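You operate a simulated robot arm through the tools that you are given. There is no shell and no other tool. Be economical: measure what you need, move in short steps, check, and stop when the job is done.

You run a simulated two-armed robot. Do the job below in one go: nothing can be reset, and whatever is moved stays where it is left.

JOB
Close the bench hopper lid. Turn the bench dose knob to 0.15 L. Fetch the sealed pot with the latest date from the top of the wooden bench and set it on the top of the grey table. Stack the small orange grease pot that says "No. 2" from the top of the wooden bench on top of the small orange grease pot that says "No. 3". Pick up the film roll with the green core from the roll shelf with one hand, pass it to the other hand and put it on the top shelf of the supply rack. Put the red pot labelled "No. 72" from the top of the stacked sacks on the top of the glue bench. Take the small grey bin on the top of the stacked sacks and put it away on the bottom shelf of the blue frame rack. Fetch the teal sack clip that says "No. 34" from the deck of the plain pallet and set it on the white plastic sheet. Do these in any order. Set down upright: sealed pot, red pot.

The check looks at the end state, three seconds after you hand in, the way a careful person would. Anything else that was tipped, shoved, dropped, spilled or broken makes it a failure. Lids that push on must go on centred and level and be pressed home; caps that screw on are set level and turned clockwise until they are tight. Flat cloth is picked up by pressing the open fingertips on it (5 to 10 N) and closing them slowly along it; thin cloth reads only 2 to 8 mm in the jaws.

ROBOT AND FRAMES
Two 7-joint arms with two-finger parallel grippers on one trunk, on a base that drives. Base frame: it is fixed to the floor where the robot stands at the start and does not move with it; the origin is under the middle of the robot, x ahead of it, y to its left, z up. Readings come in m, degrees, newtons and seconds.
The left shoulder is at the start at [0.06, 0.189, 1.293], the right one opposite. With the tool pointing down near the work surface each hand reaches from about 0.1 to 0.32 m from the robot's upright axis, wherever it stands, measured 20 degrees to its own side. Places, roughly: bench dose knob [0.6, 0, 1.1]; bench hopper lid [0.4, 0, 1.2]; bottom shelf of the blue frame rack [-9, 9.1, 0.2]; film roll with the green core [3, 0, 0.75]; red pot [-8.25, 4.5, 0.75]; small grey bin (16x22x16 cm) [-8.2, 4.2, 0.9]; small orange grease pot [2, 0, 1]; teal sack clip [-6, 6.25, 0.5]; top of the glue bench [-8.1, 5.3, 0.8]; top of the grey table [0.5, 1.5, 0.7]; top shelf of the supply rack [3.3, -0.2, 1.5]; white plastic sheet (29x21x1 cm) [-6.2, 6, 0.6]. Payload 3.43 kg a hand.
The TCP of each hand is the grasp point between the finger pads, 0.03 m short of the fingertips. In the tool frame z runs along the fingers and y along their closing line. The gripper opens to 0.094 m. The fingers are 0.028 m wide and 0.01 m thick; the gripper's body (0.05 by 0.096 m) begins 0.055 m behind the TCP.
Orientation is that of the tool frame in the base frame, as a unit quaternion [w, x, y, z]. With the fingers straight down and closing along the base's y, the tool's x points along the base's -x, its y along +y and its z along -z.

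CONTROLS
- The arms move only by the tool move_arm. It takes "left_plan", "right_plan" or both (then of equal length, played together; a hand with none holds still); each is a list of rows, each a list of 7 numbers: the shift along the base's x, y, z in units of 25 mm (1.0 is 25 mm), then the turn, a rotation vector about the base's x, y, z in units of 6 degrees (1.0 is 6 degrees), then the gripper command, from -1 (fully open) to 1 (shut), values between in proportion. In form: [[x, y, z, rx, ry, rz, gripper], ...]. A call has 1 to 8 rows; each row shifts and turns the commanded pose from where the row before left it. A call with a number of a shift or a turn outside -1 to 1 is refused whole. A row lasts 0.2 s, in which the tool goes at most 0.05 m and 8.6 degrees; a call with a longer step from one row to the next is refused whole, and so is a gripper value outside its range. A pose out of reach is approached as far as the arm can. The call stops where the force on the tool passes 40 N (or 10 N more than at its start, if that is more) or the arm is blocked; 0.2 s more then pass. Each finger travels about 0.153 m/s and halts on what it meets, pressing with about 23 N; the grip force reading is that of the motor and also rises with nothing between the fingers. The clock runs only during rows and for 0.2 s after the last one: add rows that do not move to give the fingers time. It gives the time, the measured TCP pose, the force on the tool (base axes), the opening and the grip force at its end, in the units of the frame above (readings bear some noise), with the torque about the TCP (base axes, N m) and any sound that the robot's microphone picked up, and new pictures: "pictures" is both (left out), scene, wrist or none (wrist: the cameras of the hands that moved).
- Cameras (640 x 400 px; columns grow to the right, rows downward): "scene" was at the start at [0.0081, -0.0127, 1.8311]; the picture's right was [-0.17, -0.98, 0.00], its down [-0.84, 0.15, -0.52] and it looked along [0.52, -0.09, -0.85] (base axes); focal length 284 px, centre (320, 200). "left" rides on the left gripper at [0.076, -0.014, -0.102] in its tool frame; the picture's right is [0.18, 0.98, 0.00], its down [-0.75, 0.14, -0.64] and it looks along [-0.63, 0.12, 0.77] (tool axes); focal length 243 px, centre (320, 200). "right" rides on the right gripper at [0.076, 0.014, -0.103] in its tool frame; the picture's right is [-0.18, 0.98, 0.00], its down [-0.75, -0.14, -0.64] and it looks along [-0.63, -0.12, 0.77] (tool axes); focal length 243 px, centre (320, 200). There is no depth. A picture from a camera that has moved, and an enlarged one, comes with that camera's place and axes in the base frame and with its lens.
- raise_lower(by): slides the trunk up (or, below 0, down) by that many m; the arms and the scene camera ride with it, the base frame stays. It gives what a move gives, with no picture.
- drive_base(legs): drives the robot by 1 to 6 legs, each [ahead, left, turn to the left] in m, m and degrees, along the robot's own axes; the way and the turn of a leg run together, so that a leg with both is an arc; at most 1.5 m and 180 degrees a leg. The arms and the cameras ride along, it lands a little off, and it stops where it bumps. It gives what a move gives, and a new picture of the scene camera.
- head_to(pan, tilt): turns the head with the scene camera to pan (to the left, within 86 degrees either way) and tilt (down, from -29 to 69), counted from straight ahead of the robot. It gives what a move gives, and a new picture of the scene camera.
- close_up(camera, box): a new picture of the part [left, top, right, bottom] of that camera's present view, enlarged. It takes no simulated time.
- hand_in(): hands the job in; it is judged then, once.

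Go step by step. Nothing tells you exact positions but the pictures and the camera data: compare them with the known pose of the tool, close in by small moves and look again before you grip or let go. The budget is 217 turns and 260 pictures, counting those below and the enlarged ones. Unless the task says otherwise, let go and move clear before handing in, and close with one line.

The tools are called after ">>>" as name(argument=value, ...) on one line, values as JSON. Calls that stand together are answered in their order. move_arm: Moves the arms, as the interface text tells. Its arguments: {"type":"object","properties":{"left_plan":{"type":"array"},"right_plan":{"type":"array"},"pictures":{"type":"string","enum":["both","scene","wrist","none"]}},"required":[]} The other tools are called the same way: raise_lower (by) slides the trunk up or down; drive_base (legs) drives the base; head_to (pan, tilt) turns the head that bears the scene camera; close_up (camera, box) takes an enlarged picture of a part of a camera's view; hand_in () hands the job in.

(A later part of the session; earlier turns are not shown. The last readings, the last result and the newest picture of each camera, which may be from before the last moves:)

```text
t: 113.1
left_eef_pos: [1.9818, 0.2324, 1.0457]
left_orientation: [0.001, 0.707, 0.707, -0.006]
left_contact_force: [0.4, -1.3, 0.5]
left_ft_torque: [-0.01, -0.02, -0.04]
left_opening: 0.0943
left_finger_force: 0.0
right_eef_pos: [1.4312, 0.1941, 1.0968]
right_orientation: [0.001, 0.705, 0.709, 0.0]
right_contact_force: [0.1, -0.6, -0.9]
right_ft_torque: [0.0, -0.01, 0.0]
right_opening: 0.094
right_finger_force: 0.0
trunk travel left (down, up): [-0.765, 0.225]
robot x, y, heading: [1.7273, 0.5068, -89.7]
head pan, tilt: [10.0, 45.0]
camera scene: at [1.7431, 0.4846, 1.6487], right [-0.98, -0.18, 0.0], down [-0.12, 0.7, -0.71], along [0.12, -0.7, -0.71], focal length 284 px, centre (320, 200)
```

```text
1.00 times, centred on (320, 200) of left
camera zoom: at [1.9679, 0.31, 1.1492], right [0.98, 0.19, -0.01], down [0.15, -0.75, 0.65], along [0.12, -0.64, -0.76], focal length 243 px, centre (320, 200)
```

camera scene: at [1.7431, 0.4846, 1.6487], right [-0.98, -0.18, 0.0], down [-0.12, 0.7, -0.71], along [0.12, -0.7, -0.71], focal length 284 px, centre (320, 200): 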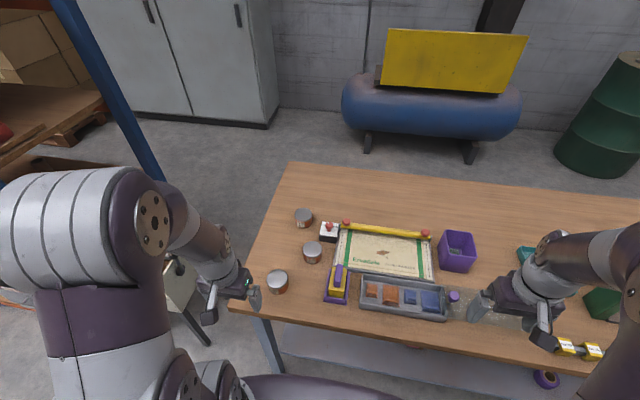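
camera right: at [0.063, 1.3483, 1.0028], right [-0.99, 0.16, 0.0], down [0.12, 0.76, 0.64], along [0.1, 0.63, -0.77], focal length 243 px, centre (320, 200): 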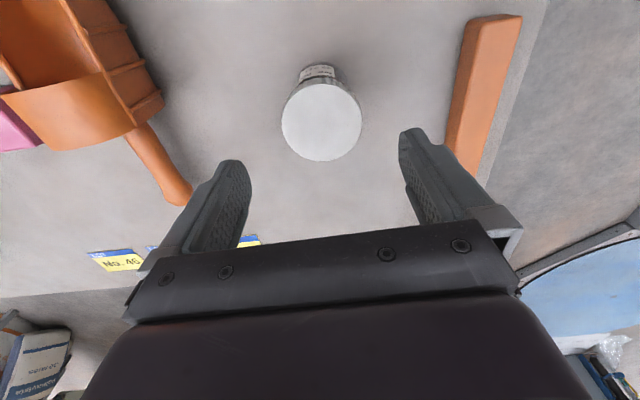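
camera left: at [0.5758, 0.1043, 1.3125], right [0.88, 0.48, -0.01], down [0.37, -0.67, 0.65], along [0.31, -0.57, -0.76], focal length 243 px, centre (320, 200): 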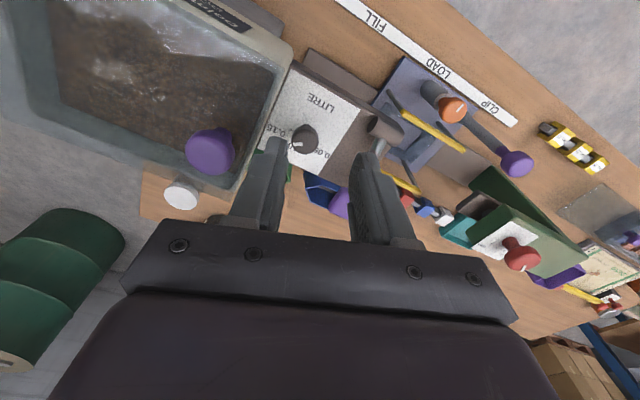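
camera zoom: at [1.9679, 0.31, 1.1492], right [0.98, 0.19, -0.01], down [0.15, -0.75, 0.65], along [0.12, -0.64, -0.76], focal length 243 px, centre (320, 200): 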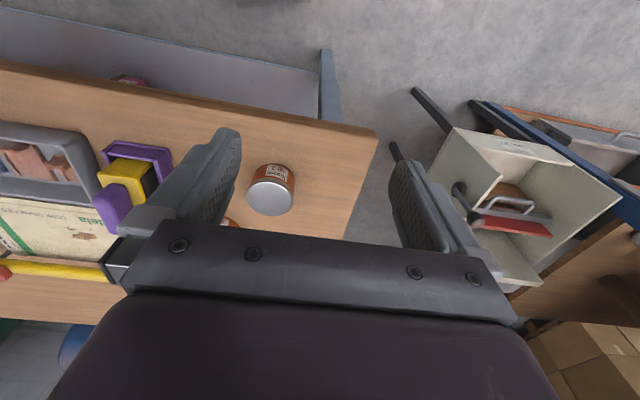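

>>> move_arm(left_plan=[[-0.4, -1, 0, 0, 0, 0, -1], [-0.4, -1, 0, 0, 0, 0, -1], [-0.4, -1, 0, 0, 0, 0, -1], [-0.4, -1, 0, 0, 0, 0, -1], [-0.4, -1, 0, 0, 0, 0, -1], [-0.4, -1, 0, 0, 0, 0, -1], [0, -1, 0, 0, 0, 0, -1], [0, -1, 0, 0, 0, 0, -1]], pictures="none")

>>> move_arm(left_plan=[[0, -1, 0, -1, 0, 0, -1], [0, -1, 0, -1, 0, 0, -1], [0, -1, 0, -1, 0, 0, -1], [0, -1, 0, -1, 0, 0, -1], [0, -1, 0, -1, 0, 0, -1]], pictures="wrist")

```text
t: 114.9
left_eef_pos: [1.9235, 0.03, 1.048]
left_orientation: [0.001, 0.707, 0.708, -0.005]
left_contact_force: [-0.5, -0.8, -0.9]
left_ft_torque: [0.04, -0.02, -0.03]
left_opening: 0.094
left_finger_force: 0.1
right_eef_pos: [1.4306, 0.1946, 1.0973]
right_orientation: [-0.001, 0.706, 0.708, 0.0]
right_contact_force: [-0.2, 0.3, -0.3]
right_ft_torque: [0.04, 0.01, -0.05]
right_opening: 0.094
right_finger_force: 0.1
trunk travel left (down, up): [-0.765, 0.225]
robot x, y, heading: [1.7304, 0.5055, -90.0]
head pan, tilt: [10.0, 45.0]
```

```text
t: 116.1
left_eef_pos: [1.9226, -0.0932, 1.0482]
left_orientation: [0.184, 0.682, 0.682, -0.189]
left_contact_force: [-0.5, 0.9, 0.4]
left_ft_torque: [-0.03, 0.0, -0.01]
left_opening: 0.0939
left_finger_force: 0.0
right_eef_pos: [1.4308, 0.1951, 1.0973]
right_orientation: [0.0, 0.706, 0.708, 0.0]
right_contact_force: [-0.1, -0.2, -1.1]
right_ft_torque: [0.03, -0.02, 0.0]
right_opening: 0.0939
right_finger_force: 0.1
trunk travel left (down, up): [-0.765, 0.225]
robot x, y, heading: [1.726, 0.5059, -89.8]
head pan, tilt: [10.0, 45.0]
camera left: at [1.908, 0.0251, 1.097], right [0.98, 0.16, -0.1], down [0.15, -0.32, 0.94], along [0.12, -0.93, -0.34], focal length 243 px, centre (320, 200)
```

left: 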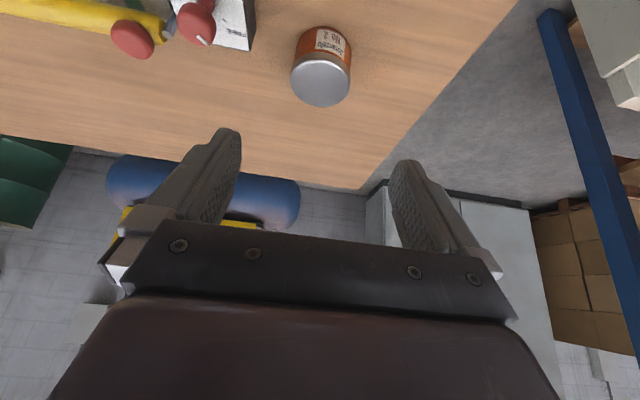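

>>> move_arm(left_plan=[[0, -0.9, -0.9, 0, 0, 0, -0.66], [0, -0.9, -0.9, 0, 0, 0, -0.66], [0, -0.9, -0.9, 0, 0, 0, -0.66], [0, -0.6, -0.8, 0, 0, 0, -0.66]], pictures="both")

```text
t: 117.1
left_eef_pos: [1.9232, -0.1751, 0.9581]
left_orientation: [0.184, 0.682, 0.682, -0.189]
left_contact_force: [0.6, 0.4, -0.1]
left_ft_torque: [0.01, 0.0, -0.02]
left_opening: 0.0778
left_finger_force: 0.0
right_eef_pos: [1.4306, 0.1924, 1.0974]
right_orientation: [-0.001, 0.706, 0.708, 0.0]
right_contact_force: [0.1, -0.1, 0.8]
right_ft_torque: [0.0, 0.02, -0.02]
right_opening: 0.0942
right_finger_force: 0.0
trunk travel left (down, up): [-0.765, 0.225]
robot x, y, heading: [1.7263, 0.5017, -89.6]
head pan, tilt: [10.0, 45.0]
camera scene: at [1.7431, 0.4826, 1.6487], right [-0.98, -0.18, 0.0], down [-0.12, 0.7, -0.71], along [0.12, -0.7, -0.71], focal length 284 px, centre (320, 200)
camera left: at [1.909, -0.0568, 1.0076], right [0.98, 0.16, -0.1], down [0.15, -0.32, 0.93], along [0.12, -0.93, -0.34], focal length 243 px, centre (320, 200)
```

scene: 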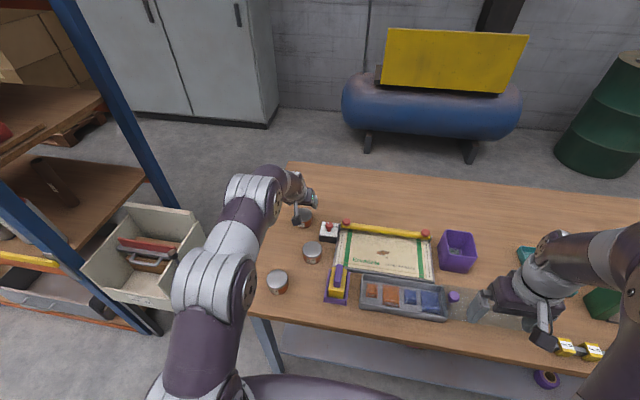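
left: 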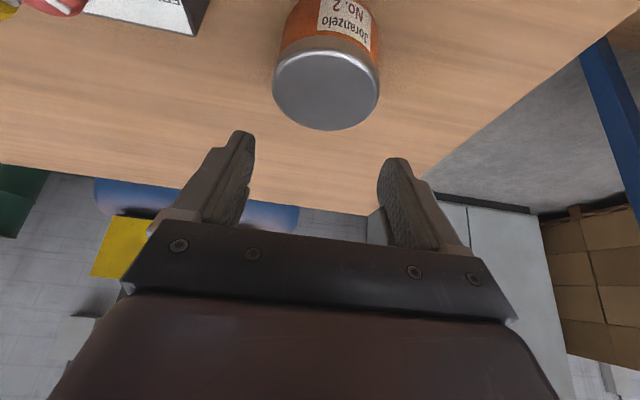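

>>> move_arm(left_plan=[[-0.1, 0.2, -0.8, 0, 0, 0, -0.66], [0, 0, -0.8, 0, 0, 0, -0.66], [0, 0, -0.8, 0, 0, 0, -0.66], [0, 0, -0.3, 0, 0, 0, -0.66]], pictures="both")

>>> close_up(camera="scene", box=[250, 160, 360, 250])

```text
t: 118.1
left_eef_pos: [1.9197, -0.1708, 0.8935]
left_orientation: [0.185, 0.681, 0.682, -0.19]
left_contact_force: [0.2, 3.0, 5.6]
left_ft_torque: [0.03, -0.24, 0.08]
left_opening: 0.0781
left_finger_force: 0.0
right_eef_pos: [1.4309, 0.1964, 1.0976]
right_orientation: [0.001, 0.706, 0.708, -0.001]
right_contact_force: [-0.2, 0.3, -0.3]
right_ft_torque: [0.01, 0.01, -0.01]
right_opening: 0.0938
right_finger_force: 0.1
trunk travel left (down, up): [-0.765, 0.225]
robot x, y, heading: [1.7283, 0.5039, -89.9]
head pan, tilt: [10.0, 45.0]
camera scene: at [1.7426, 0.4854, 1.6488], right [-0.98, -0.18, 0.0], down [-0.12, 0.7, -0.71], along [0.12, -0.7, -0.71], focal length 284 px, centre (320, 200)
camera left: at [1.9059, -0.0514, 0.9427], right [0.98, 0.16, -0.1], down [0.15, -0.32, 0.94], along [0.12, -0.93, -0.34], focal length 243 px, centre (320, 200)
```

scene: 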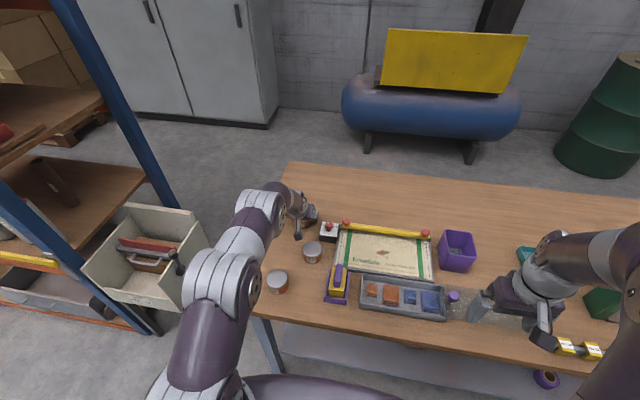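
left: 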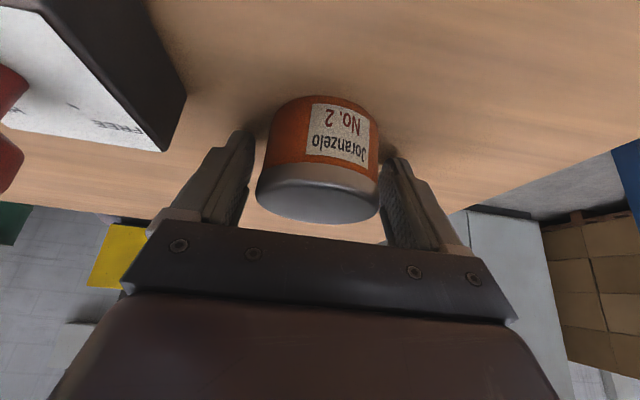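

```text
4.44 times, centred on (305, 205) of scene
camera zoom: at [1.7426, 0.4854, 1.6488], right [-0.98, -0.18, 0.0], down [-0.12, 0.7, -0.71], along [0.12, -0.7, -0.71], focal length 1262 px, centre (387, 178)
```

zoom: 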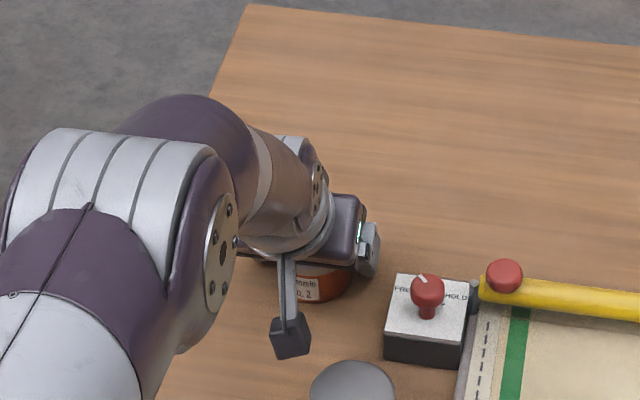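

>>> move_arm(left_plan=[[0, -0.1, 0.1, 0, 0, 0, -0.3], [0, 0, 0, 0, 0, 0, 0], [0, 0, 0, 0, 0, 0, 0.3], [0, 0, 0, 0, 0, 0, 0.3]], pictures="wrist")

```text
t: 119.1
left_eef_pos: [1.919, -0.1739, 0.8955]
left_orientation: [0.184, 0.682, 0.683, -0.188]
left_contact_force: [-1.0, -0.5, 0.9]
left_ft_torque: [0.02, -0.01, 0.0]
left_opening: 0.0614
left_finger_force: 22.8
right_eef_pos: [1.4309, 0.1941, 1.0965]
right_orientation: [0.0, 0.706, 0.708, 0.0]
right_contact_force: [0.3, 0.2, 0.3]
right_ft_torque: [0.01, -0.04, 0.0]
right_opening: 0.094
right_finger_force: 0.2
trunk travel left (down, up): [-0.765, 0.225]
robot x, y, heading: [1.7288, 0.5073, -89.7]
head pan, tilt: [10.0, 45.0]
camera left: at [1.9057, -0.0546, 0.9444], right [0.98, 0.16, -0.1], down [0.15, -0.32, 0.94], along [0.12, -0.93, -0.34], focal length 243 px, centre (320, 200)
```

left: 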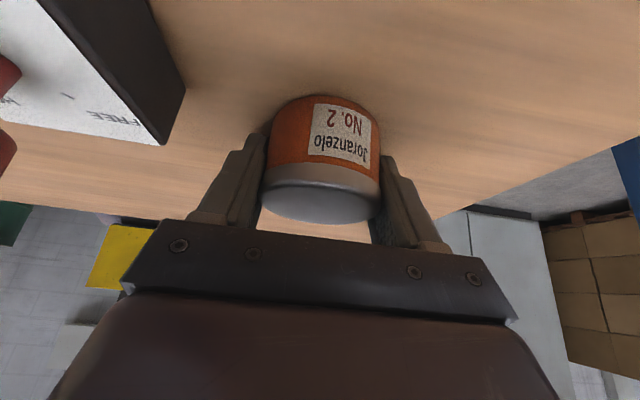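

>>> move_arm(left_plan=[[0, 0, 1, 0, 0, 0, 0.3], [0, 0, 1, 0, 0, 0, 0.3], [0, 0, 1, 0, 0, 0, 0.3], [0, 0, 1, 0, 0, 0, 0.3], [0, 1, 1, 0, 0, 0, 0.3], [0, 1, 0, 0, 0, 0, 0.3], [0, 1, 0, 0, 0, 0, 0.3], [0, 1, 0, 0, 0, 0, 0.3]], pictures="none")

>>> move_arm(left_plan=[[0, 1, 0, 0, 0, 0, 0.3], [0, 1, 0, 0, 0, 0, 0.3], [0, 1, 0, 0, 0, 0, 0.3], [0, 0.6, 0, 0, 0, 0, 0.3]], pictures="both")

```text
t: 120.9
left_eef_pos: [1.9194, -0.0735, 1.0221]
left_orientation: [0.185, 0.682, 0.682, -0.189]
left_contact_force: [0.0, 0.3, -2.0]
left_ft_torque: [-0.05, -0.02, 0.0]
left_opening: 0.0611
left_finger_force: 22.7
right_eef_pos: [1.4312, 0.1968, 1.098]
right_orientation: [0.001, 0.706, 0.708, 0.0]
right_contact_force: [0.2, 0.1, -0.1]
right_ft_torque: [-0.03, 0.02, -0.02]
right_opening: 0.0941
right_finger_force: 0.1
trunk travel left (down, up): [-0.765, 0.225]
robot x, y, heading: [1.7261, 0.508, -89.9]
head pan, tilt: [10.0, 45.0]
```

```text
t: 121.9
left_eef_pos: [1.9214, 0.0159, 1.0198]
left_orientation: [0.185, 0.682, 0.682, -0.188]
left_contact_force: [-0.6, -0.7, -0.5]
left_ft_torque: [-0.02, -0.01, 0.02]
left_opening: 0.0611
left_finger_force: 23.5
right_eef_pos: [1.4319, 0.1957, 1.0968]
right_orientation: [0.001, 0.706, 0.708, -0.001]
right_contact_force: [0.6, 0.0, 1.3]
right_ft_torque: [0.01, 0.0, 0.0]
right_opening: 0.0941
right_finger_force: 0.0
trunk travel left (down, up): [-0.765, 0.225]
robot x, y, heading: [1.7287, 0.5041, -89.8]
head pan, tilt: [10.0, 45.0]
camera scene: at [1.7429, 0.485, 1.6487], right [-0.98, -0.18, 0.0], down [-0.12, 0.7, -0.71], along [0.12, -0.7, -0.71], focal length 284 px, centre (320, 200)
camera left: at [1.9066, 0.1346, 1.0692], right [0.98, 0.16, -0.1], down [0.15, -0.32, 0.94], along [0.12, -0.93, -0.34], focal length 243 px, centre (320, 200)
```

scene: 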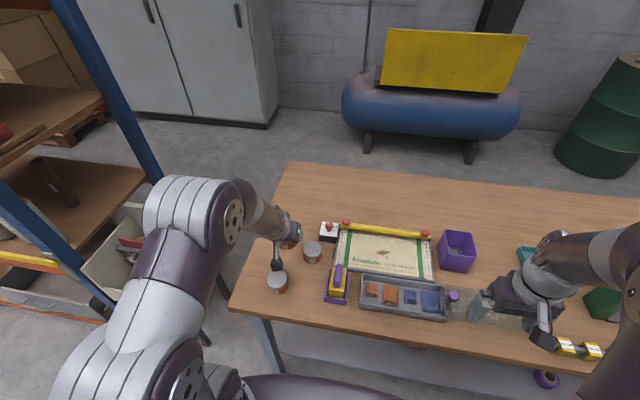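
left: 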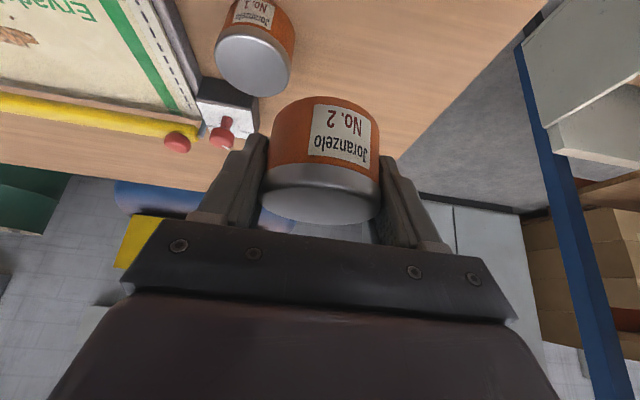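

>>> close_up(camera="scene", box=[240, 210, 340, 300])

```text
4.44 times, centred on (290, 255) of scene
camera zoom: at [1.7429, 0.485, 1.6487], right [-0.98, -0.18, 0.0], down [-0.12, 0.7, -0.71], along [0.12, -0.7, -0.71], focal length 1262 px, centre (453, -44)
```

zoom: 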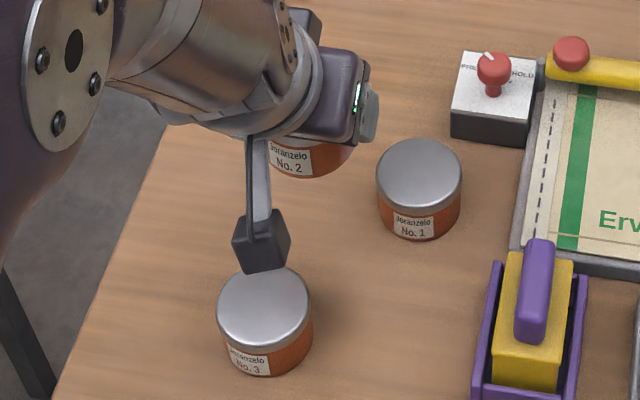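

>>> move_arm(left_plan=[[0.3, 1, 0, 0, 0, 0, 0.3], [0.3, 1, 0, 0, 0, 0, 0.3], [0, 1, 0, 0, 0, 0, 0.3], [0, 1, 0, 0, 0, 0, 0.3], [0, 1, 0, 0, 0, 0, 0.3]], pictures="wrist")

```text
t: 123.1
left_eef_pos: [1.9272, 0.1007, 1.0196]
left_orientation: [0.18, 0.683, 0.681, -0.193]
left_contact_force: [0.1, 1.0, -1.6]
left_ft_torque: [-0.03, 0.0, -0.01]
left_opening: 0.0611
left_finger_force: 23.6
left hand out of reach, approached as far as the arm can: row 3, 4, 5
right_eef_pos: [1.4298, 0.1951, 1.0969]
right_orientation: [0.0, 0.706, 0.708, 0.0]
right_contact_force: [-0.1, 0.1, 0.0]
right_ft_torque: [0.01, 0.02, -0.02]
right_opening: 0.0939
right_finger_force: 0.0
trunk travel left (down, up): [-0.765, 0.225]
robot x, y, heading: [1.7245, 0.5078, -89.7]
head pan, tilt: [10.0, 45.0]
camera left: at [1.9141, 0.2191, 1.069], right [0.98, 0.15, -0.11], down [0.15, -0.32, 0.93], along [0.11, -0.93, -0.34], focal length 243 px, centre (320, 200)
```

left: 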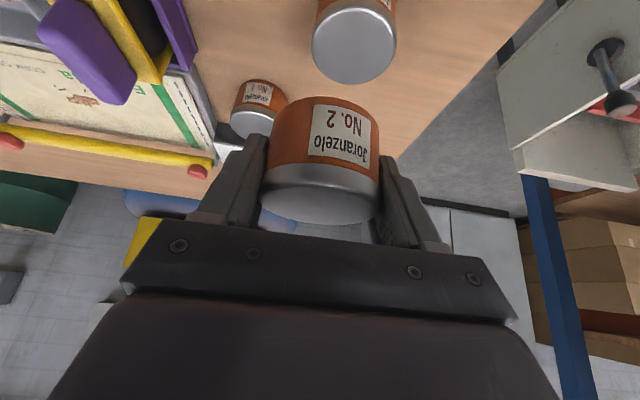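

>>> drive_base(legs=[[-0.12, 0, 0]])

>>> close_up(camera="left", box=[160, 0, 480, 200])

```text
t: 124.3
left_eef_pos: [1.9269, 0.2206, 1.0181]
left_orientation: [0.18, 0.682, 0.682, -0.192]
left_contact_force: [0.1, -0.6, -0.9]
left_ft_torque: [-0.01, -0.01, 0.0]
left_opening: 0.0609
left_finger_force: 23.0
right_eef_pos: [1.4305, 0.3148, 1.0964]
right_orientation: [0.0, 0.706, 0.708, 0.001]
right_contact_force: [0.0, 0.1, 0.2]
right_ft_torque: [0.01, 0.01, 0.0]
right_opening: 0.0943
right_finger_force: 0.1
trunk travel left (down, up): [-0.765, 0.225]
robot x, y, heading: [1.7238, 0.6238, -89.8]
head pan, tilt: [10.0, 45.0]
camera scene: at [1.7426, 0.6046, 1.6487], right [-0.98, -0.18, 0.0], down [-0.13, 0.7, -0.71], along [0.13, -0.7, -0.71], focal length 284 px, centre (320, 200)
```

scene: 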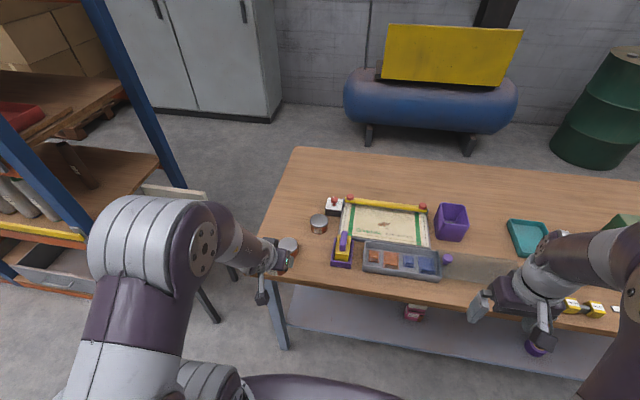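

```text
2.00 times, centred on (320, 100) of left
camera zoom: at [1.9141, 0.3398, 1.0686], right [0.98, 0.15, -0.11], down [0.16, -0.32, 0.93], along [0.11, -0.93, -0.34], focal length 485 px, centre (320, 400)
```

zoom: 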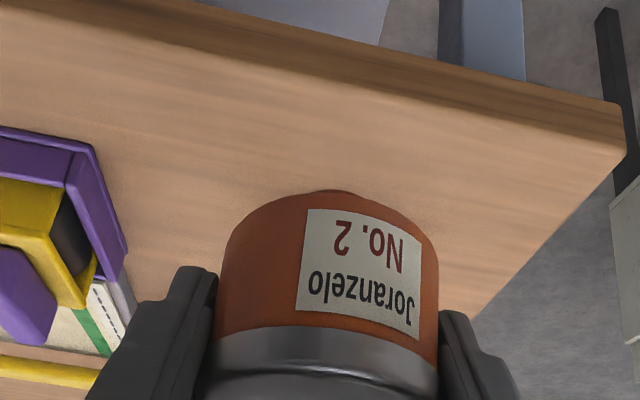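

>>> move_arm(left_plan=[[0.2, -1, 0, 0, 0, 0, 0.3], [0.2, -1, 0, 0, 0, 0, 0.3], [0, -1, 0, 0, 0, 0, 0.3], [0, -1, -0.5, 0, 0, 0, 0.3], [0, -0.6, -0.5, 0, 0, 0, 0.3]], pictures="none")

>>> close_up(camera="scene", box=[240, 190, 340, 280])

```text
t: 125.5
left_eef_pos: [1.9375, 0.1049, 0.9937]
left_orientation: [0.18, 0.683, 0.682, -0.193]
left_contact_force: [0.4, -0.2, -1.2]
left_ft_torque: [0.05, -0.05, -0.03]
left_opening: 0.0612
left_finger_force: 22.8
right_eef_pos: [1.4312, 0.3152, 1.098]
right_orientation: [0.0, 0.706, 0.708, 0.0]
right_contact_force: [0.3, -0.1, 0.7]
right_ft_torque: [-0.02, -0.01, 0.02]
right_opening: 0.094
right_finger_force: 0.1
trunk travel left (down, up): [-0.765, 0.225]
robot x, y, heading: [1.727, 0.6268, -89.9]
head pan, tilt: [10.0, 45.0]
```

```text
4.44 times, centred on (290, 235) of scene
camera zoom: at [1.7427, 0.605, 1.6487], right [-0.98, -0.18, 0.0], down [-0.13, 0.7, -0.71], along [0.13, -0.7, -0.71], focal length 1262 px, centre (453, 44)
```

zoom: 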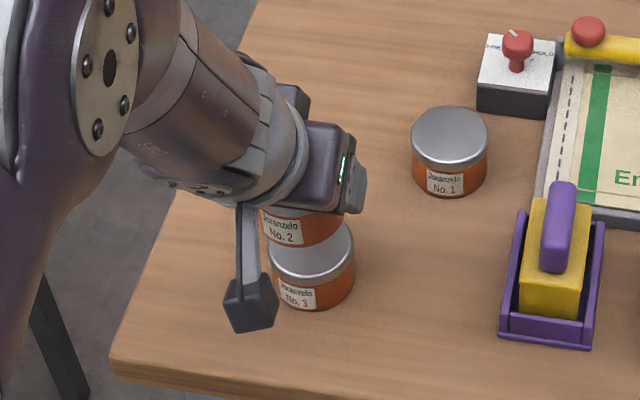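

>>> move_arm(left_plan=[[0.08, -0.45, -0.4, 0, 0, 0, 0.3], [0, 0, -0.7, 0, 0, 0, 0.3], [0, 0, -0.6, 0, 0, 0, 0.3]], pictures="none")

>>> close_up(camera="scene", box=[260, 210, 320, 260])

```text
t: 126.3
left_eef_pos: [1.939, 0.0945, 0.9497]
left_orientation: [0.18, 0.683, 0.681, -0.192]
left_contact_force: [0.3, 0.3, -0.8]
left_ft_torque: [-0.04, 0.02, 0.0]
left_opening: 0.0612
left_finger_force: 22.6
right_eef_pos: [1.4305, 0.3151, 1.0963]
right_orientation: [0.0, 0.706, 0.708, 0.0]
right_contact_force: [0.6, 0.1, 0.0]
right_ft_torque: [-0.01, 0.03, 0.01]
right_opening: 0.0939
right_finger_force: 0.0
trunk travel left (down, up): [-0.765, 0.225]
robot x, y, heading: [1.7273, 0.6281, -89.7]
head pan, tilt: [10.0, 45.0]
```

```text
8.00 times, centred on (290, 235) of scene
camera zoom: at [1.7426, 0.6052, 1.6487], right [-0.98, -0.18, 0.0], down [-0.13, 0.7, -0.71], along [0.13, -0.7, -0.71], focal length 2272 px, centre (560, -80)
```

zoom: 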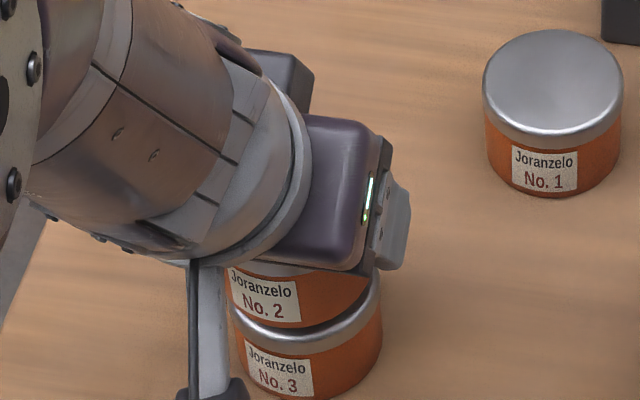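

>>> move_arm(left_plan=[[0, 0, -0.15, 0, 0, 0, 0.3], [0, 0, -0.15, 0, 0, 0, 0.3]], pictures="none")

>>> close_up(camera="scene", box=[270, 225, 310, 260])

```text
t: 126.9
left_eef_pos: [1.9388, 0.095, 0.9447]
left_orientation: [0.18, 0.683, 0.681, -0.193]
left_contact_force: [0.4, -0.5, -0.7]
left_ft_torque: [0.0, -0.01, -0.01]
left_opening: 0.0613
left_finger_force: 22.5
right_eef_pos: [1.4306, 0.3146, 1.0971]
right_orientation: [0.0, 0.706, 0.708, 0.0]
right_contact_force: [-0.1, -0.7, -0.5]
right_ft_torque: [-0.03, 0.01, 0.0]
right_opening: 0.094
right_finger_force: 0.1
trunk travel left (down, up): [-0.765, 0.225]
robot x, y, heading: [1.7269, 0.6267, -89.7]
head pan, tilt: [10.0, 45.0]
```

```text
11.43 times, centred on (290, 242) of scene
camera zoom: at [1.7427, 0.6051, 1.6487], right [-0.98, -0.18, 0.0], down [-0.13, 0.7, -0.71], along [0.13, -0.7, -0.71], focal length 3246 px, centre (663, -286)
```

zoom: 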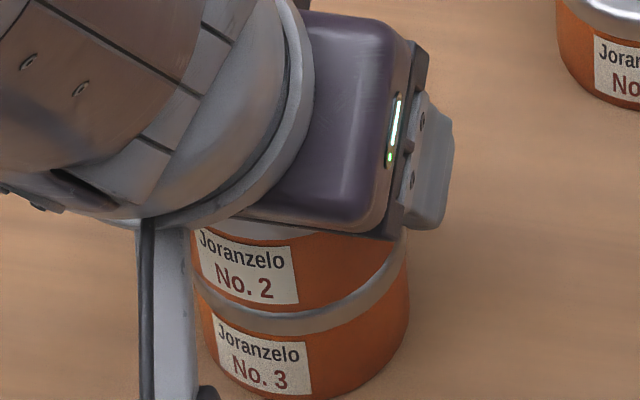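

>>> move_arm(left_plan=[[0, 0, -0.12, 0, 0, 0, 0.3], [0, 0, -0.12, 0, 0, 0, 0.3]], pictures="none")

```text
t: 127.5
left_eef_pos: [1.939, 0.095, 0.9396]
left_orientation: [0.181, 0.682, 0.681, -0.194]
left_contact_force: [0.5, 1.1, 10.4]
left_ft_torque: [0.09, -0.33, -0.01]
left_opening: 0.0609
left_finger_force: 23.0
right_eef_pos: [1.4306, 0.3162, 1.0984]
right_orientation: [0.001, 0.707, 0.708, 0.0]
right_contact_force: [0.0, -0.4, -0.3]
right_ft_torque: [-0.02, -0.01, -0.05]
right_opening: 0.0939
right_finger_force: 0.0
trunk travel left (down, up): [-0.765, 0.225]
robot x, y, heading: [1.7294, 0.6264, -90.1]
head pan, tilt: [10.0, 45.0]
```

Contact made; release gently and retreat along the tool axis.

>>> move_arm(left_plan=[[0, 0, 0, 0, 0, 0, -0.45], [0, 0, 0, 0, 0, 0, -0.66], [0, 0, 0, 0, 0, 0, -0.66], [0, 0.4, 0.7, 0, 0, 0, -0.66], [0, 0.4, 0.7, 0, 0, 0, -0.66], [0, 0.5, 0.9, 0, 0, 0, -0.66], [0, 0.5, 0.9, 0, 0, 0, -0.66]], pictures="none")

>>> close_up(camera="scene", box=[240, 190, 340, 280])

```text
t: 129.1
left_eef_pos: [1.936, 0.1419, 1.0186]
left_orientation: [0.18, 0.683, 0.681, -0.193]
left_contact_force: [-0.2, 0.2, 0.4]
left_ft_torque: [0.01, 0.02, -0.01]
left_opening: 0.0781
left_finger_force: 0.0
right_eef_pos: [1.4305, 0.3174, 1.0965]
right_orientation: [0.001, 0.706, 0.709, -0.001]
right_contact_force: [-0.3, -0.2, 0.5]
right_ft_torque: [-0.03, 0.02, 0.0]
right_opening: 0.0939
right_finger_force: 0.0
trunk travel left (down, up): [-0.765, 0.225]
robot x, y, heading: [1.7283, 0.6263, -89.7]
head pan, tilt: [10.0, 45.0]
```

```text
4.44 times, centred on (290, 235) of scene
camera zoom: at [1.7423, 0.607, 1.6487], right [-0.98, -0.18, 0.0], down [-0.13, 0.7, -0.71], along [0.13, -0.7, -0.71], focal length 1262 px, centre (453, 44)
```

zoom: 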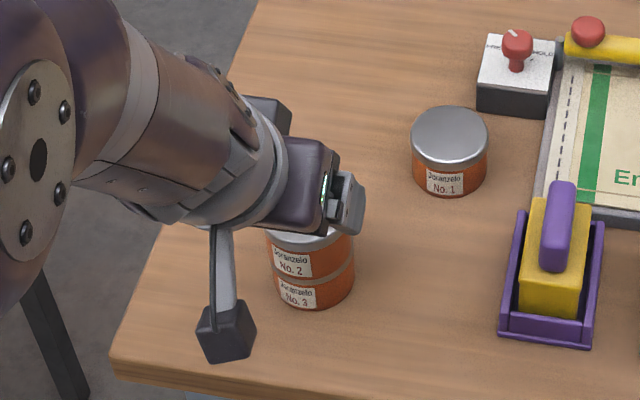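

Stacked neatly. I'll straighten the hand, back off and look at the rack.

>>> move_arm(left_plan=[[0, 0.5, 1, 1, 0, 0, -1], [0, 0.5, 1, 1, 0, 0, -1], [0, 0.2, 0, 1, 0, 0, -1], [0, 0, 0, 1, 0, 0, -1], [0, 0, 0, 1, 0, 0, -1]], pictures="none")

>>> drive_base(legs=[[-0.17, 0, 0]])

>>> head_to(pan=65, tilt=40)

```text
t: 130.3
left_eef_pos: [1.9381, 0.1714, 1.0666]
left_orientation: [-0.004, 0.706, 0.708, -0.009]
left_contact_force: [0.2, 0.8, -0.7]
left_ft_torque: [-0.01, -0.01, 0.0]
left_opening: 0.0941
left_finger_force: 0.0
right_eef_pos: [1.4325, 0.3161, 1.0963]
right_orientation: [0.0, 0.706, 0.709, 0.0]
right_contact_force: [0.2, 0.3, 1.0]
right_ft_torque: [0.03, -0.02, -0.02]
right_opening: 0.0938
right_finger_force: 0.1
trunk travel left (down, up): [-0.765, 0.225]
robot x, y, heading: [1.7281, 0.6297, -89.5]
head pan, tilt: [10.0, 45.0]
```

```text
t: 131.8
left_eef_pos: [1.9403, 0.3364, 1.0667]
left_orientation: [-0.003, 0.705, 0.709, -0.009]
left_contact_force: [-0.4, -0.5, -0.2]
left_ft_torque: [0.0, -0.02, -0.01]
left_opening: 0.0942
left_finger_force: 0.1
right_eef_pos: [1.43, 0.4801, 1.098]
right_orientation: [0.0, 0.705, 0.71, 0.0]
right_contact_force: [0.4, 0.8, 0.3]
right_ft_torque: [-0.02, -0.02, 0.01]
right_opening: 0.0942
right_finger_force: 0.1
trunk travel left (down, up): [-0.765, 0.225]
robot x, y, heading: [1.7272, 0.7885, -89.5]
head pan, tilt: [10.0, 45.0]
camera scene: at [1.7417, 0.77, 1.6486], right [-0.98, -0.18, 0.0], down [-0.13, 0.7, -0.71], along [0.13, -0.69, -0.71], focal length 284 px, centre (320, 200)
```

scene: 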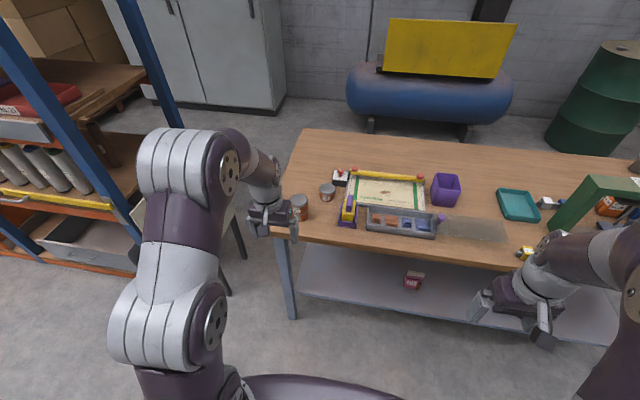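

```text
t: 133.0
left_eef_pos: [1.9398, 0.3377, 1.0674]
left_orientation: [-0.002, 0.705, 0.71, -0.009]
left_contact_force: [0.3, 0.0, -0.1]
left_ft_torque: [0.02, -0.01, 0.0]
left_opening: 0.0942
left_finger_force: 0.2
right_eef_pos: [1.4303, 0.4803, 1.0975]
right_orientation: [-0.001, 0.705, 0.709, 0.001]
right_contact_force: [-0.3, 0.7, -0.1]
right_ft_torque: [0.0, 0.0, -0.02]
right_opening: 0.0941
right_finger_force: 0.2
trunk travel left (down, up): [-0.765, 0.225]
robot x, y, heading: [1.726, 0.7917, -89.4]
head pan, tilt: [65.0, 40.0]
camera scene: at [1.8043, 0.8162, 1.6559], right [-0.42, -0.91, 0.0], down [-0.58, 0.27, -0.77], along [0.7, -0.32, -0.64], focal length 284 px, centre (320, 200)
```

scene: 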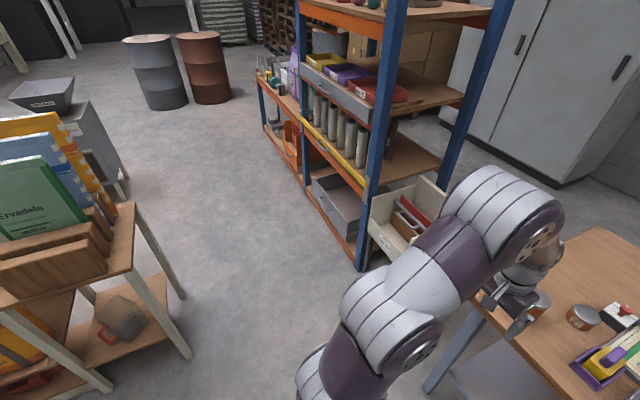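

>>> move_arm(left_plan=[[0, 1, 0.5, 0, 0, 0, -1], [0, 1, 0.5, 0, 0, 0, -1], [0, 1, 0, 0, 0, 0, -1], [0, 1, 0, 0, 0, 0, -1], [0, 1, 0, 0, 0, 0, -1]], pictures="none")

>>> drive_base(legs=[[0.07, 1.25, -0.5]])

>>> head_to(pan=0, tilt=45)

>>> head_to(pan=0, tilt=10)

```text
t: 134.2
left_eef_pos: [1.9403, 0.4637, 1.0949]
left_orientation: [-0.002, 0.704, 0.71, -0.009]
left_contact_force: [-0.6, -0.1, 0.3]
left_ft_torque: [0.01, 0.0, 0.0]
left_opening: 0.094
left_finger_force: 0.1
right_eef_pos: [1.4304, 0.4815, 1.0969]
right_orientation: [0.0, 0.705, 0.71, -0.001]
right_contact_force: [0.5, -1.2, -0.3]
right_ft_torque: [-0.05, -0.04, 0.0]
right_opening: 0.094
right_finger_force: 0.0
trunk travel left (down, up): [-0.765, 0.225]
robot x, y, heading: [1.7236, 0.7895, -89.3]
head pan, tilt: [65.0, 40.0]
```

```text
t: 140.6
left_eef_pos: [3.1827, 0.3756, 1.0935]
left_orientation: [-0.004, 0.715, 0.699, -0.009]
left_contact_force: [0.5, 1.0, 0.2]
left_ft_torque: [0.02, 0.01, 0.01]
left_opening: 0.094
left_finger_force: 0.1
right_eef_pos: [2.6752, 0.4092, 1.0972]
right_orientation: [0.0, 0.715, 0.699, 0.0]
right_contact_force: [-0.1, 0.1, 0.5]
right_ft_torque: [-0.03, -0.01, 0.0]
right_opening: 0.094
right_finger_force: 0.0
trunk travel left (down, up): [-0.765, 0.225]
robot x, y, heading: [2.9837, 0.7096, -91.4]
head pan, tilt: [65.0, 40.0]
camera scene: at [3.0586, 0.7331, 1.656], right [-0.44, -0.9, 0.0], down [-0.58, 0.29, -0.77], along [0.69, -0.34, -0.64], focal length 284 px, centre (320, 200)
```

scene: 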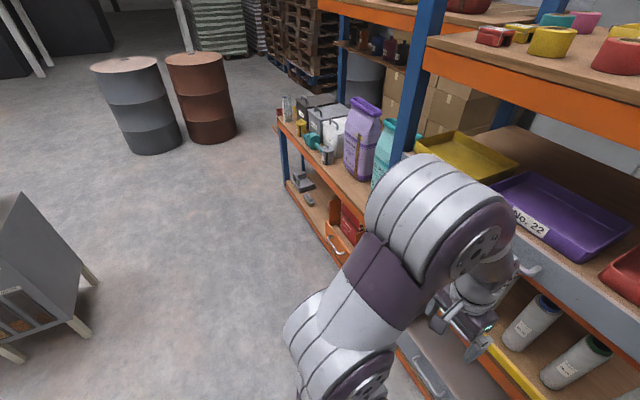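

```text
t: 141.9
left_eef_pos: [3.1831, 0.3763, 1.0927]
left_orientation: [-0.002, 0.716, 0.698, -0.01]
left_contact_force: [0.3, -0.3, 0.2]
left_ft_torque: [-0.02, 0.01, 0.01]
left_opening: 0.0942
left_finger_force: 0.1
right_eef_pos: [2.6757, 0.4089, 1.0961]
right_orientation: [0.0, 0.715, 0.7, 0.001]
right_contact_force: [0.5, 0.7, 0.2]
right_ft_torque: [0.01, 0.02, 0.04]
right_opening: 0.0941
right_finger_force: 0.1
trunk travel left (down, up): [-0.765, 0.225]
robot x, y, heading: [2.982, 0.7109, -91.5]
head pan, tilt: [0.0, 45.0]
camera scene: at [2.9807, 0.6896, 1.6487], right [-1.0, 0.02, 0.0], down [0.02, 0.71, -0.71], along [-0.02, -0.71, -0.71], focal length 284 px, centre (320, 200)
```

scene: 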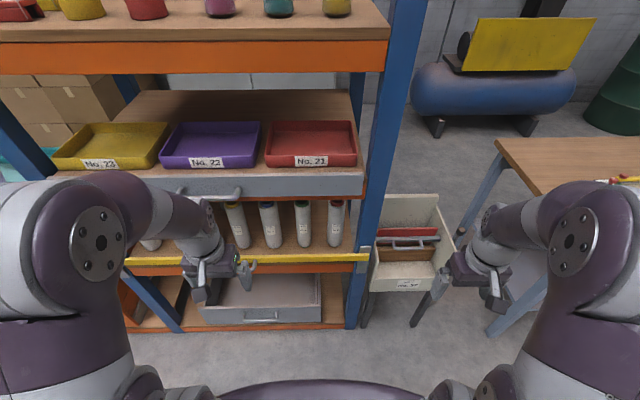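

```text
t: 142.9
left_eef_pos: [3.1842, 0.3754, 1.0931]
left_orientation: [-0.003, 0.715, 0.699, -0.01]
left_contact_force: [0.4, -0.5, 0.1]
left_ft_torque: [0.03, 0.0, -0.03]
left_opening: 0.0942
left_finger_force: 0.2
right_eef_pos: [2.6745, 0.4102, 1.0971]
right_orientation: [0.0, 0.715, 0.699, 0.0]
right_contact_force: [0.4, -1.6, 0.6]
right_ft_torque: [0.0, 0.0, -0.04]
right_opening: 0.094
right_finger_force: 0.0
trunk travel left (down, up): [-0.765, 0.225]
robot x, y, heading: [2.9815, 0.7122, -91.1]
head pan, tilt: [0.0, 10.0]
camera scene: at [2.9804, 0.6779, 1.7036], right [-1.0, 0.02, 0.0], down [0.0, 0.17, -0.98], along [-0.02, -0.98, -0.17], focal length 284 px, centre (320, 200)
```

scene: 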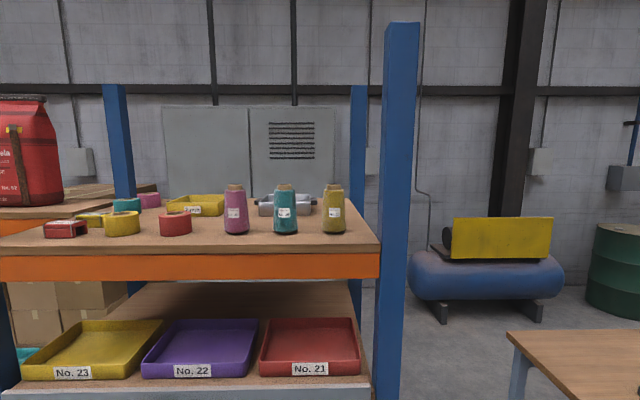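

>>> head_to(pan=0, tilt=40)

>>> close_up(camera="scene", box=[120, 200, 380, 320])

>>> close_up(camera="left", box=[0, 0, 640, 400])

```text
t: 143.9
left_eef_pos: [3.184, 0.3766, 1.0923]
left_orientation: [-0.003, 0.715, 0.699, -0.01]
left_contact_force: [-0.1, -0.3, -0.4]
left_ft_torque: [-0.01, -0.01, -0.01]
left_opening: 0.094
left_finger_force: 0.1
right_eef_pos: [2.6747, 0.4099, 1.0975]
right_orientation: [-0.001, 0.715, 0.699, 0.0]
right_contact_force: [-0.4, 0.4, 0.4]
right_ft_torque: [0.01, 0.02, -0.02]
right_opening: 0.0939
right_finger_force: 0.0
trunk travel left (down, up): [-0.765, 0.225]
robot x, y, heading: [2.9792, 0.7103, -91.3]
head pan, tilt: [0.0, 40.0]
camera scene: at [2.9805, 0.6859, 1.656], right [-1.0, 0.02, 0.0], down [0.02, 0.64, -0.77], along [-0.02, -0.77, -0.64], focal length 284 px, centre (320, 200)
```

scene: 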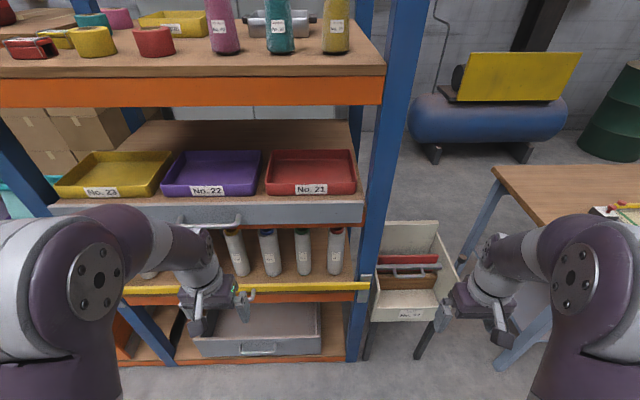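

```text
2.46 times, centred on (250, 260) of scene
camera zoom: at [2.9805, 0.6859, 1.656], right [-1.0, 0.02, 0.0], down [0.02, 0.64, -0.77], along [-0.02, -0.77, -0.64], focal length 699 px, centre (492, 52)
```

zoom: 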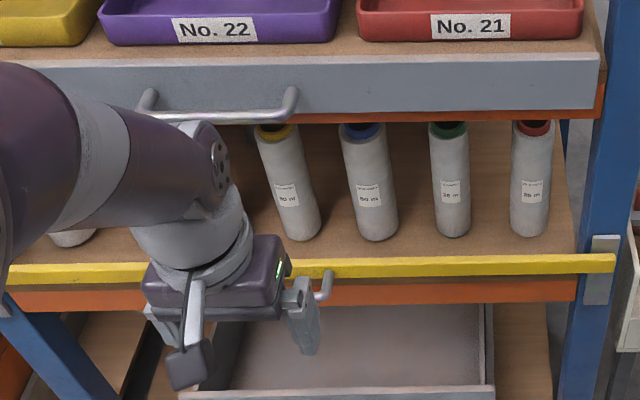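

```text
1.00 times, centred on (320, 200) of left
camera zoom: at [3.1728, 0.4541, 1.1951], right [0.99, 0.16, -0.02], down [0.13, -0.75, 0.65], along [0.09, -0.64, -0.76], focal length 243 px, centre (320, 200)
```

zoom: 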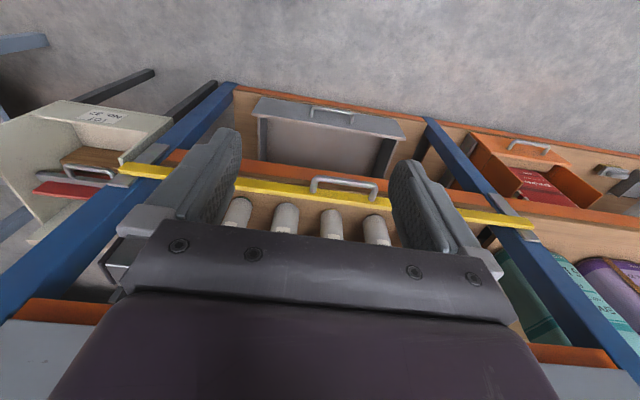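

The rolls stand upright (yellow, blue, green, red cores) behind a yellow bar; green is at x≈3.05. I'll shift over, and pitch the right hand to point straight at the rack.

>>> drive_base(legs=[[0.03, 0.12, 1.3]])

>>> move_arm(right_plan=[[0, 0, 0, -1, 0, 0, -1], [0, 0, 0, -1, 0, 0, -1], [0, 0, 0, -1, 0, 0, -1], [0, 0, 0, -1, 0, 0, -1], [0, 0, 0, -1, 0, 0, -1], [0, 0, 0, -1, 0, 0, -1], [0, 0, 0, -1, 0, 0, -1], [0, 0, 0, -1, 0, 0, -1]], pictures="none")

>>> move_arm(right_plan=[[0.5, 0, -0.5, -1, 0, 0, -1], [0.5, 0, -0.5, -1, 0, 0, -1], [0.5, 0, -0.5, -1, 0, 0, -1], [0.5, 0, -0.5, -1, 0, 0, -1], [0.5, 0, -0.5, -1, 0, 0, -1], [0.5, 0, -0.5, -1, 0, 0, -1], [0.5, 0, -0.5, -1, 0, 0, -1], [0.5, 0, -0.5, 0, 0, 0, -1]], pictures="both")

```text
t: 145.1
left_eef_pos: [3.3077, 0.3492, 1.0938]
left_orientation: [-0.002, 0.708, 0.706, -0.011]
left_contact_force: [0.2, -0.2, -0.1]
left_ft_torque: [0.02, 0.0, 0.03]
left_opening: 0.0943
left_finger_force: 0.1
right_eef_pos: [2.7983, 0.371, 1.0962]
right_orientation: [0.0, 0.707, 0.707, 0.001]
right_contact_force: [-0.2, 0.9, -0.5]
right_ft_torque: [-0.01, 0.04, 0.0]
right_opening: 0.094
right_finger_force: 0.2
trunk travel left (down, up): [-0.765, 0.225]
robot x, y, heading: [3.1006, 0.6774, -90.4]
head pan, tilt: [0.0, 40.0]
camera scene: at [3.0979, 0.6541, 1.656], right [-1.0, 0.0, 0.0], down [0.0, 0.64, -0.77], along [0.0, -0.77, -0.64], focal length 284 px, centre (320, 200)
```

scene: 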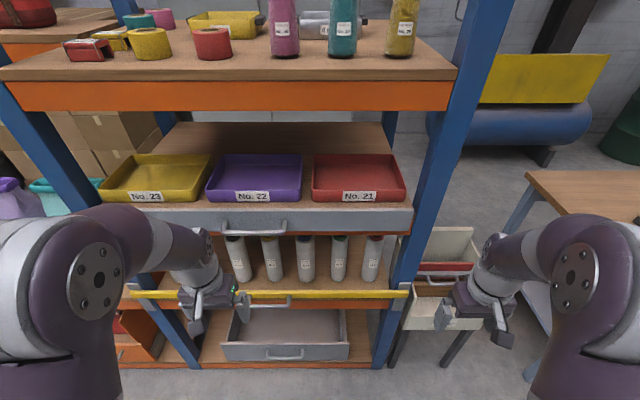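

```text
t: 146.9
left_eef_pos: [3.3084, 0.3485, 1.0932]
left_orientation: [-0.002, 0.707, 0.707, -0.01]
left_contact_force: [0.1, 0.5, -0.1]
left_ft_torque: [0.02, 0.0, 0.0]
left_opening: 0.0942
left_finger_force: 0.0
right_eef_pos: [2.7986, 0.3717, 1.0961]
right_orientation: [0.288, 0.646, 0.645, -0.288]
right_contact_force: [-0.5, 0.2, 0.6]
right_ft_torque: [0.02, 0.01, -0.04]
right_opening: 0.0938
right_finger_force: 0.1
trunk travel left (down, up): [-0.765, 0.225]
robot x, y, heading: [3.0977, 0.6781, -90.0]
head pan, tilt: [0.0, 40.0]
```

```text
t: 148.7
left_eef_pos: [3.3098, 0.3494, 1.0933]
left_orientation: [-0.003, 0.708, 0.706, -0.009]
left_contact_force: [-0.7, -0.1, -0.4]
left_ft_torque: [0.0, 0.01, 0.01]
left_opening: 0.0939
left_finger_force: 0.1
right_eef_pos: [2.8062, 0.3365, 1.1095]
right_orientation: [0.359, 0.604, 0.606, -0.373]
right_contact_force: [0.7, 0.3, -0.7]
right_ft_torque: [-0.02, -0.01, 0.03]
right_opening: 0.0939
right_finger_force: 0.0
right hand out of reach, approached as far as the arm can: row 2, 3, 4, 5, 6, 7, 8
trunk travel left (down, up): [-0.765, 0.225]
robot x, y, heading: [3.0976, 0.6806, -90.1]
head pan, tilt: [0.0, 40.0]
camera scene: at [3.0992, 0.6537, 1.6559], right [-1.0, 0.0, 0.0], down [0.0, 0.64, -0.77], along [0.0, -0.77, -0.64], focal length 284 px, centre (320, 200)
camera right: at [2.8223, 0.4623, 1.0903], right [0.99, -0.09, 0.14], down [-0.12, 0.22, 0.97], along [-0.12, -0.97, 0.2], focal length 243 px, centre (320, 200)
```

scene: 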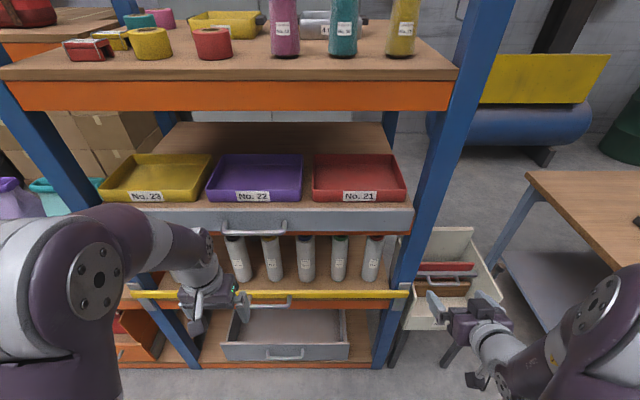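
right: 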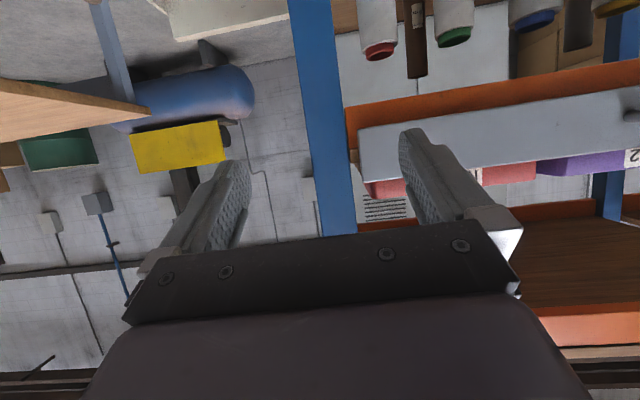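

>>> move_arm(right_plan=[[0.5, -1, 0, 0, 0, 0, -1], [0.5, -1, 0, 0, 0, 0, -1], [0.5, -1, -0.5, 0, 0, 0, -1], [0.5, -1, -0.5, 0, 0, 0, -1], [0.5, -0.5, -0.5, 0, 0, 0, -1], [0.5, -0.5, -0.5, 0, 0, 0, -1]], pictures="both")

```text
t: 150.1
left_eef_pos: [3.3085, 0.3486, 1.0927]
left_orientation: [-0.003, 0.708, 0.706, -0.01]
left_contact_force: [-0.1, -0.5, 0.1]
left_ft_torque: [0.05, -0.01, 0.0]
left_opening: 0.0938
left_finger_force: 0.0
right_eef_pos: [2.849, 0.2157, 1.0815]
right_orientation: [0.361, 0.604, 0.608, -0.367]
right_contact_force: [0.1, 0.7, 0.1]
right_ft_torque: [0.02, 0.01, 0.0]
right_opening: 0.0937
right_finger_force: 0.1
right hand out of reach, approached as far as the arm can: row 3, 4, 5, 6
trunk travel left (down, up): [-0.765, 0.225]
robot x, y, heading: [3.0981, 0.6805, -89.8]
head pan, tilt: [0.0, 40.0]
camera scene: at [3.0988, 0.6536, 1.656], right [-1.0, 0.0, 0.0], down [0.0, 0.64, -0.77], along [0.0, -0.77, -0.64], focal length 284 px, centre (320, 200)
camera right: at [2.8643, 0.3416, 1.0611], right [0.98, -0.09, 0.15], down [-0.13, 0.21, 0.97], along [-0.12, -0.97, 0.2], focal length 243 px, centre (320, 200)
```

scene: 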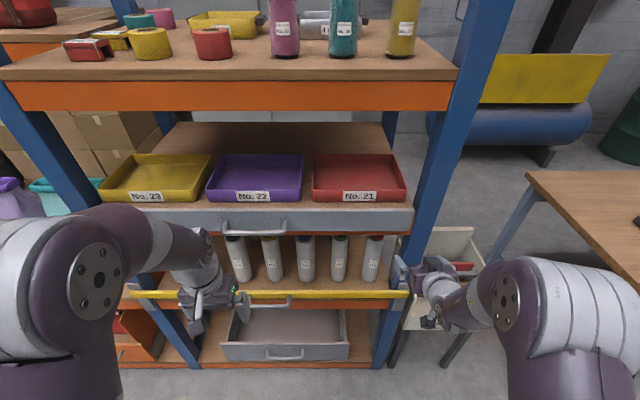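
right: 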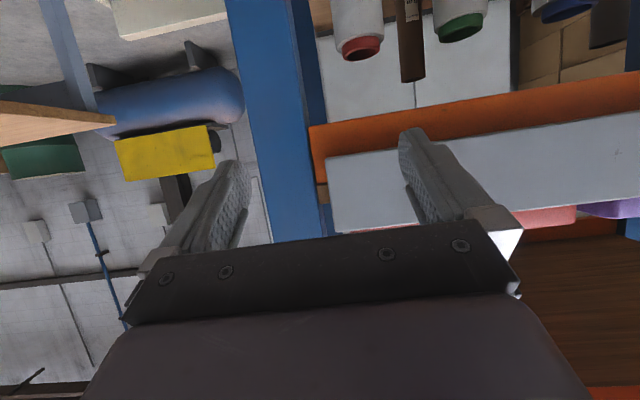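

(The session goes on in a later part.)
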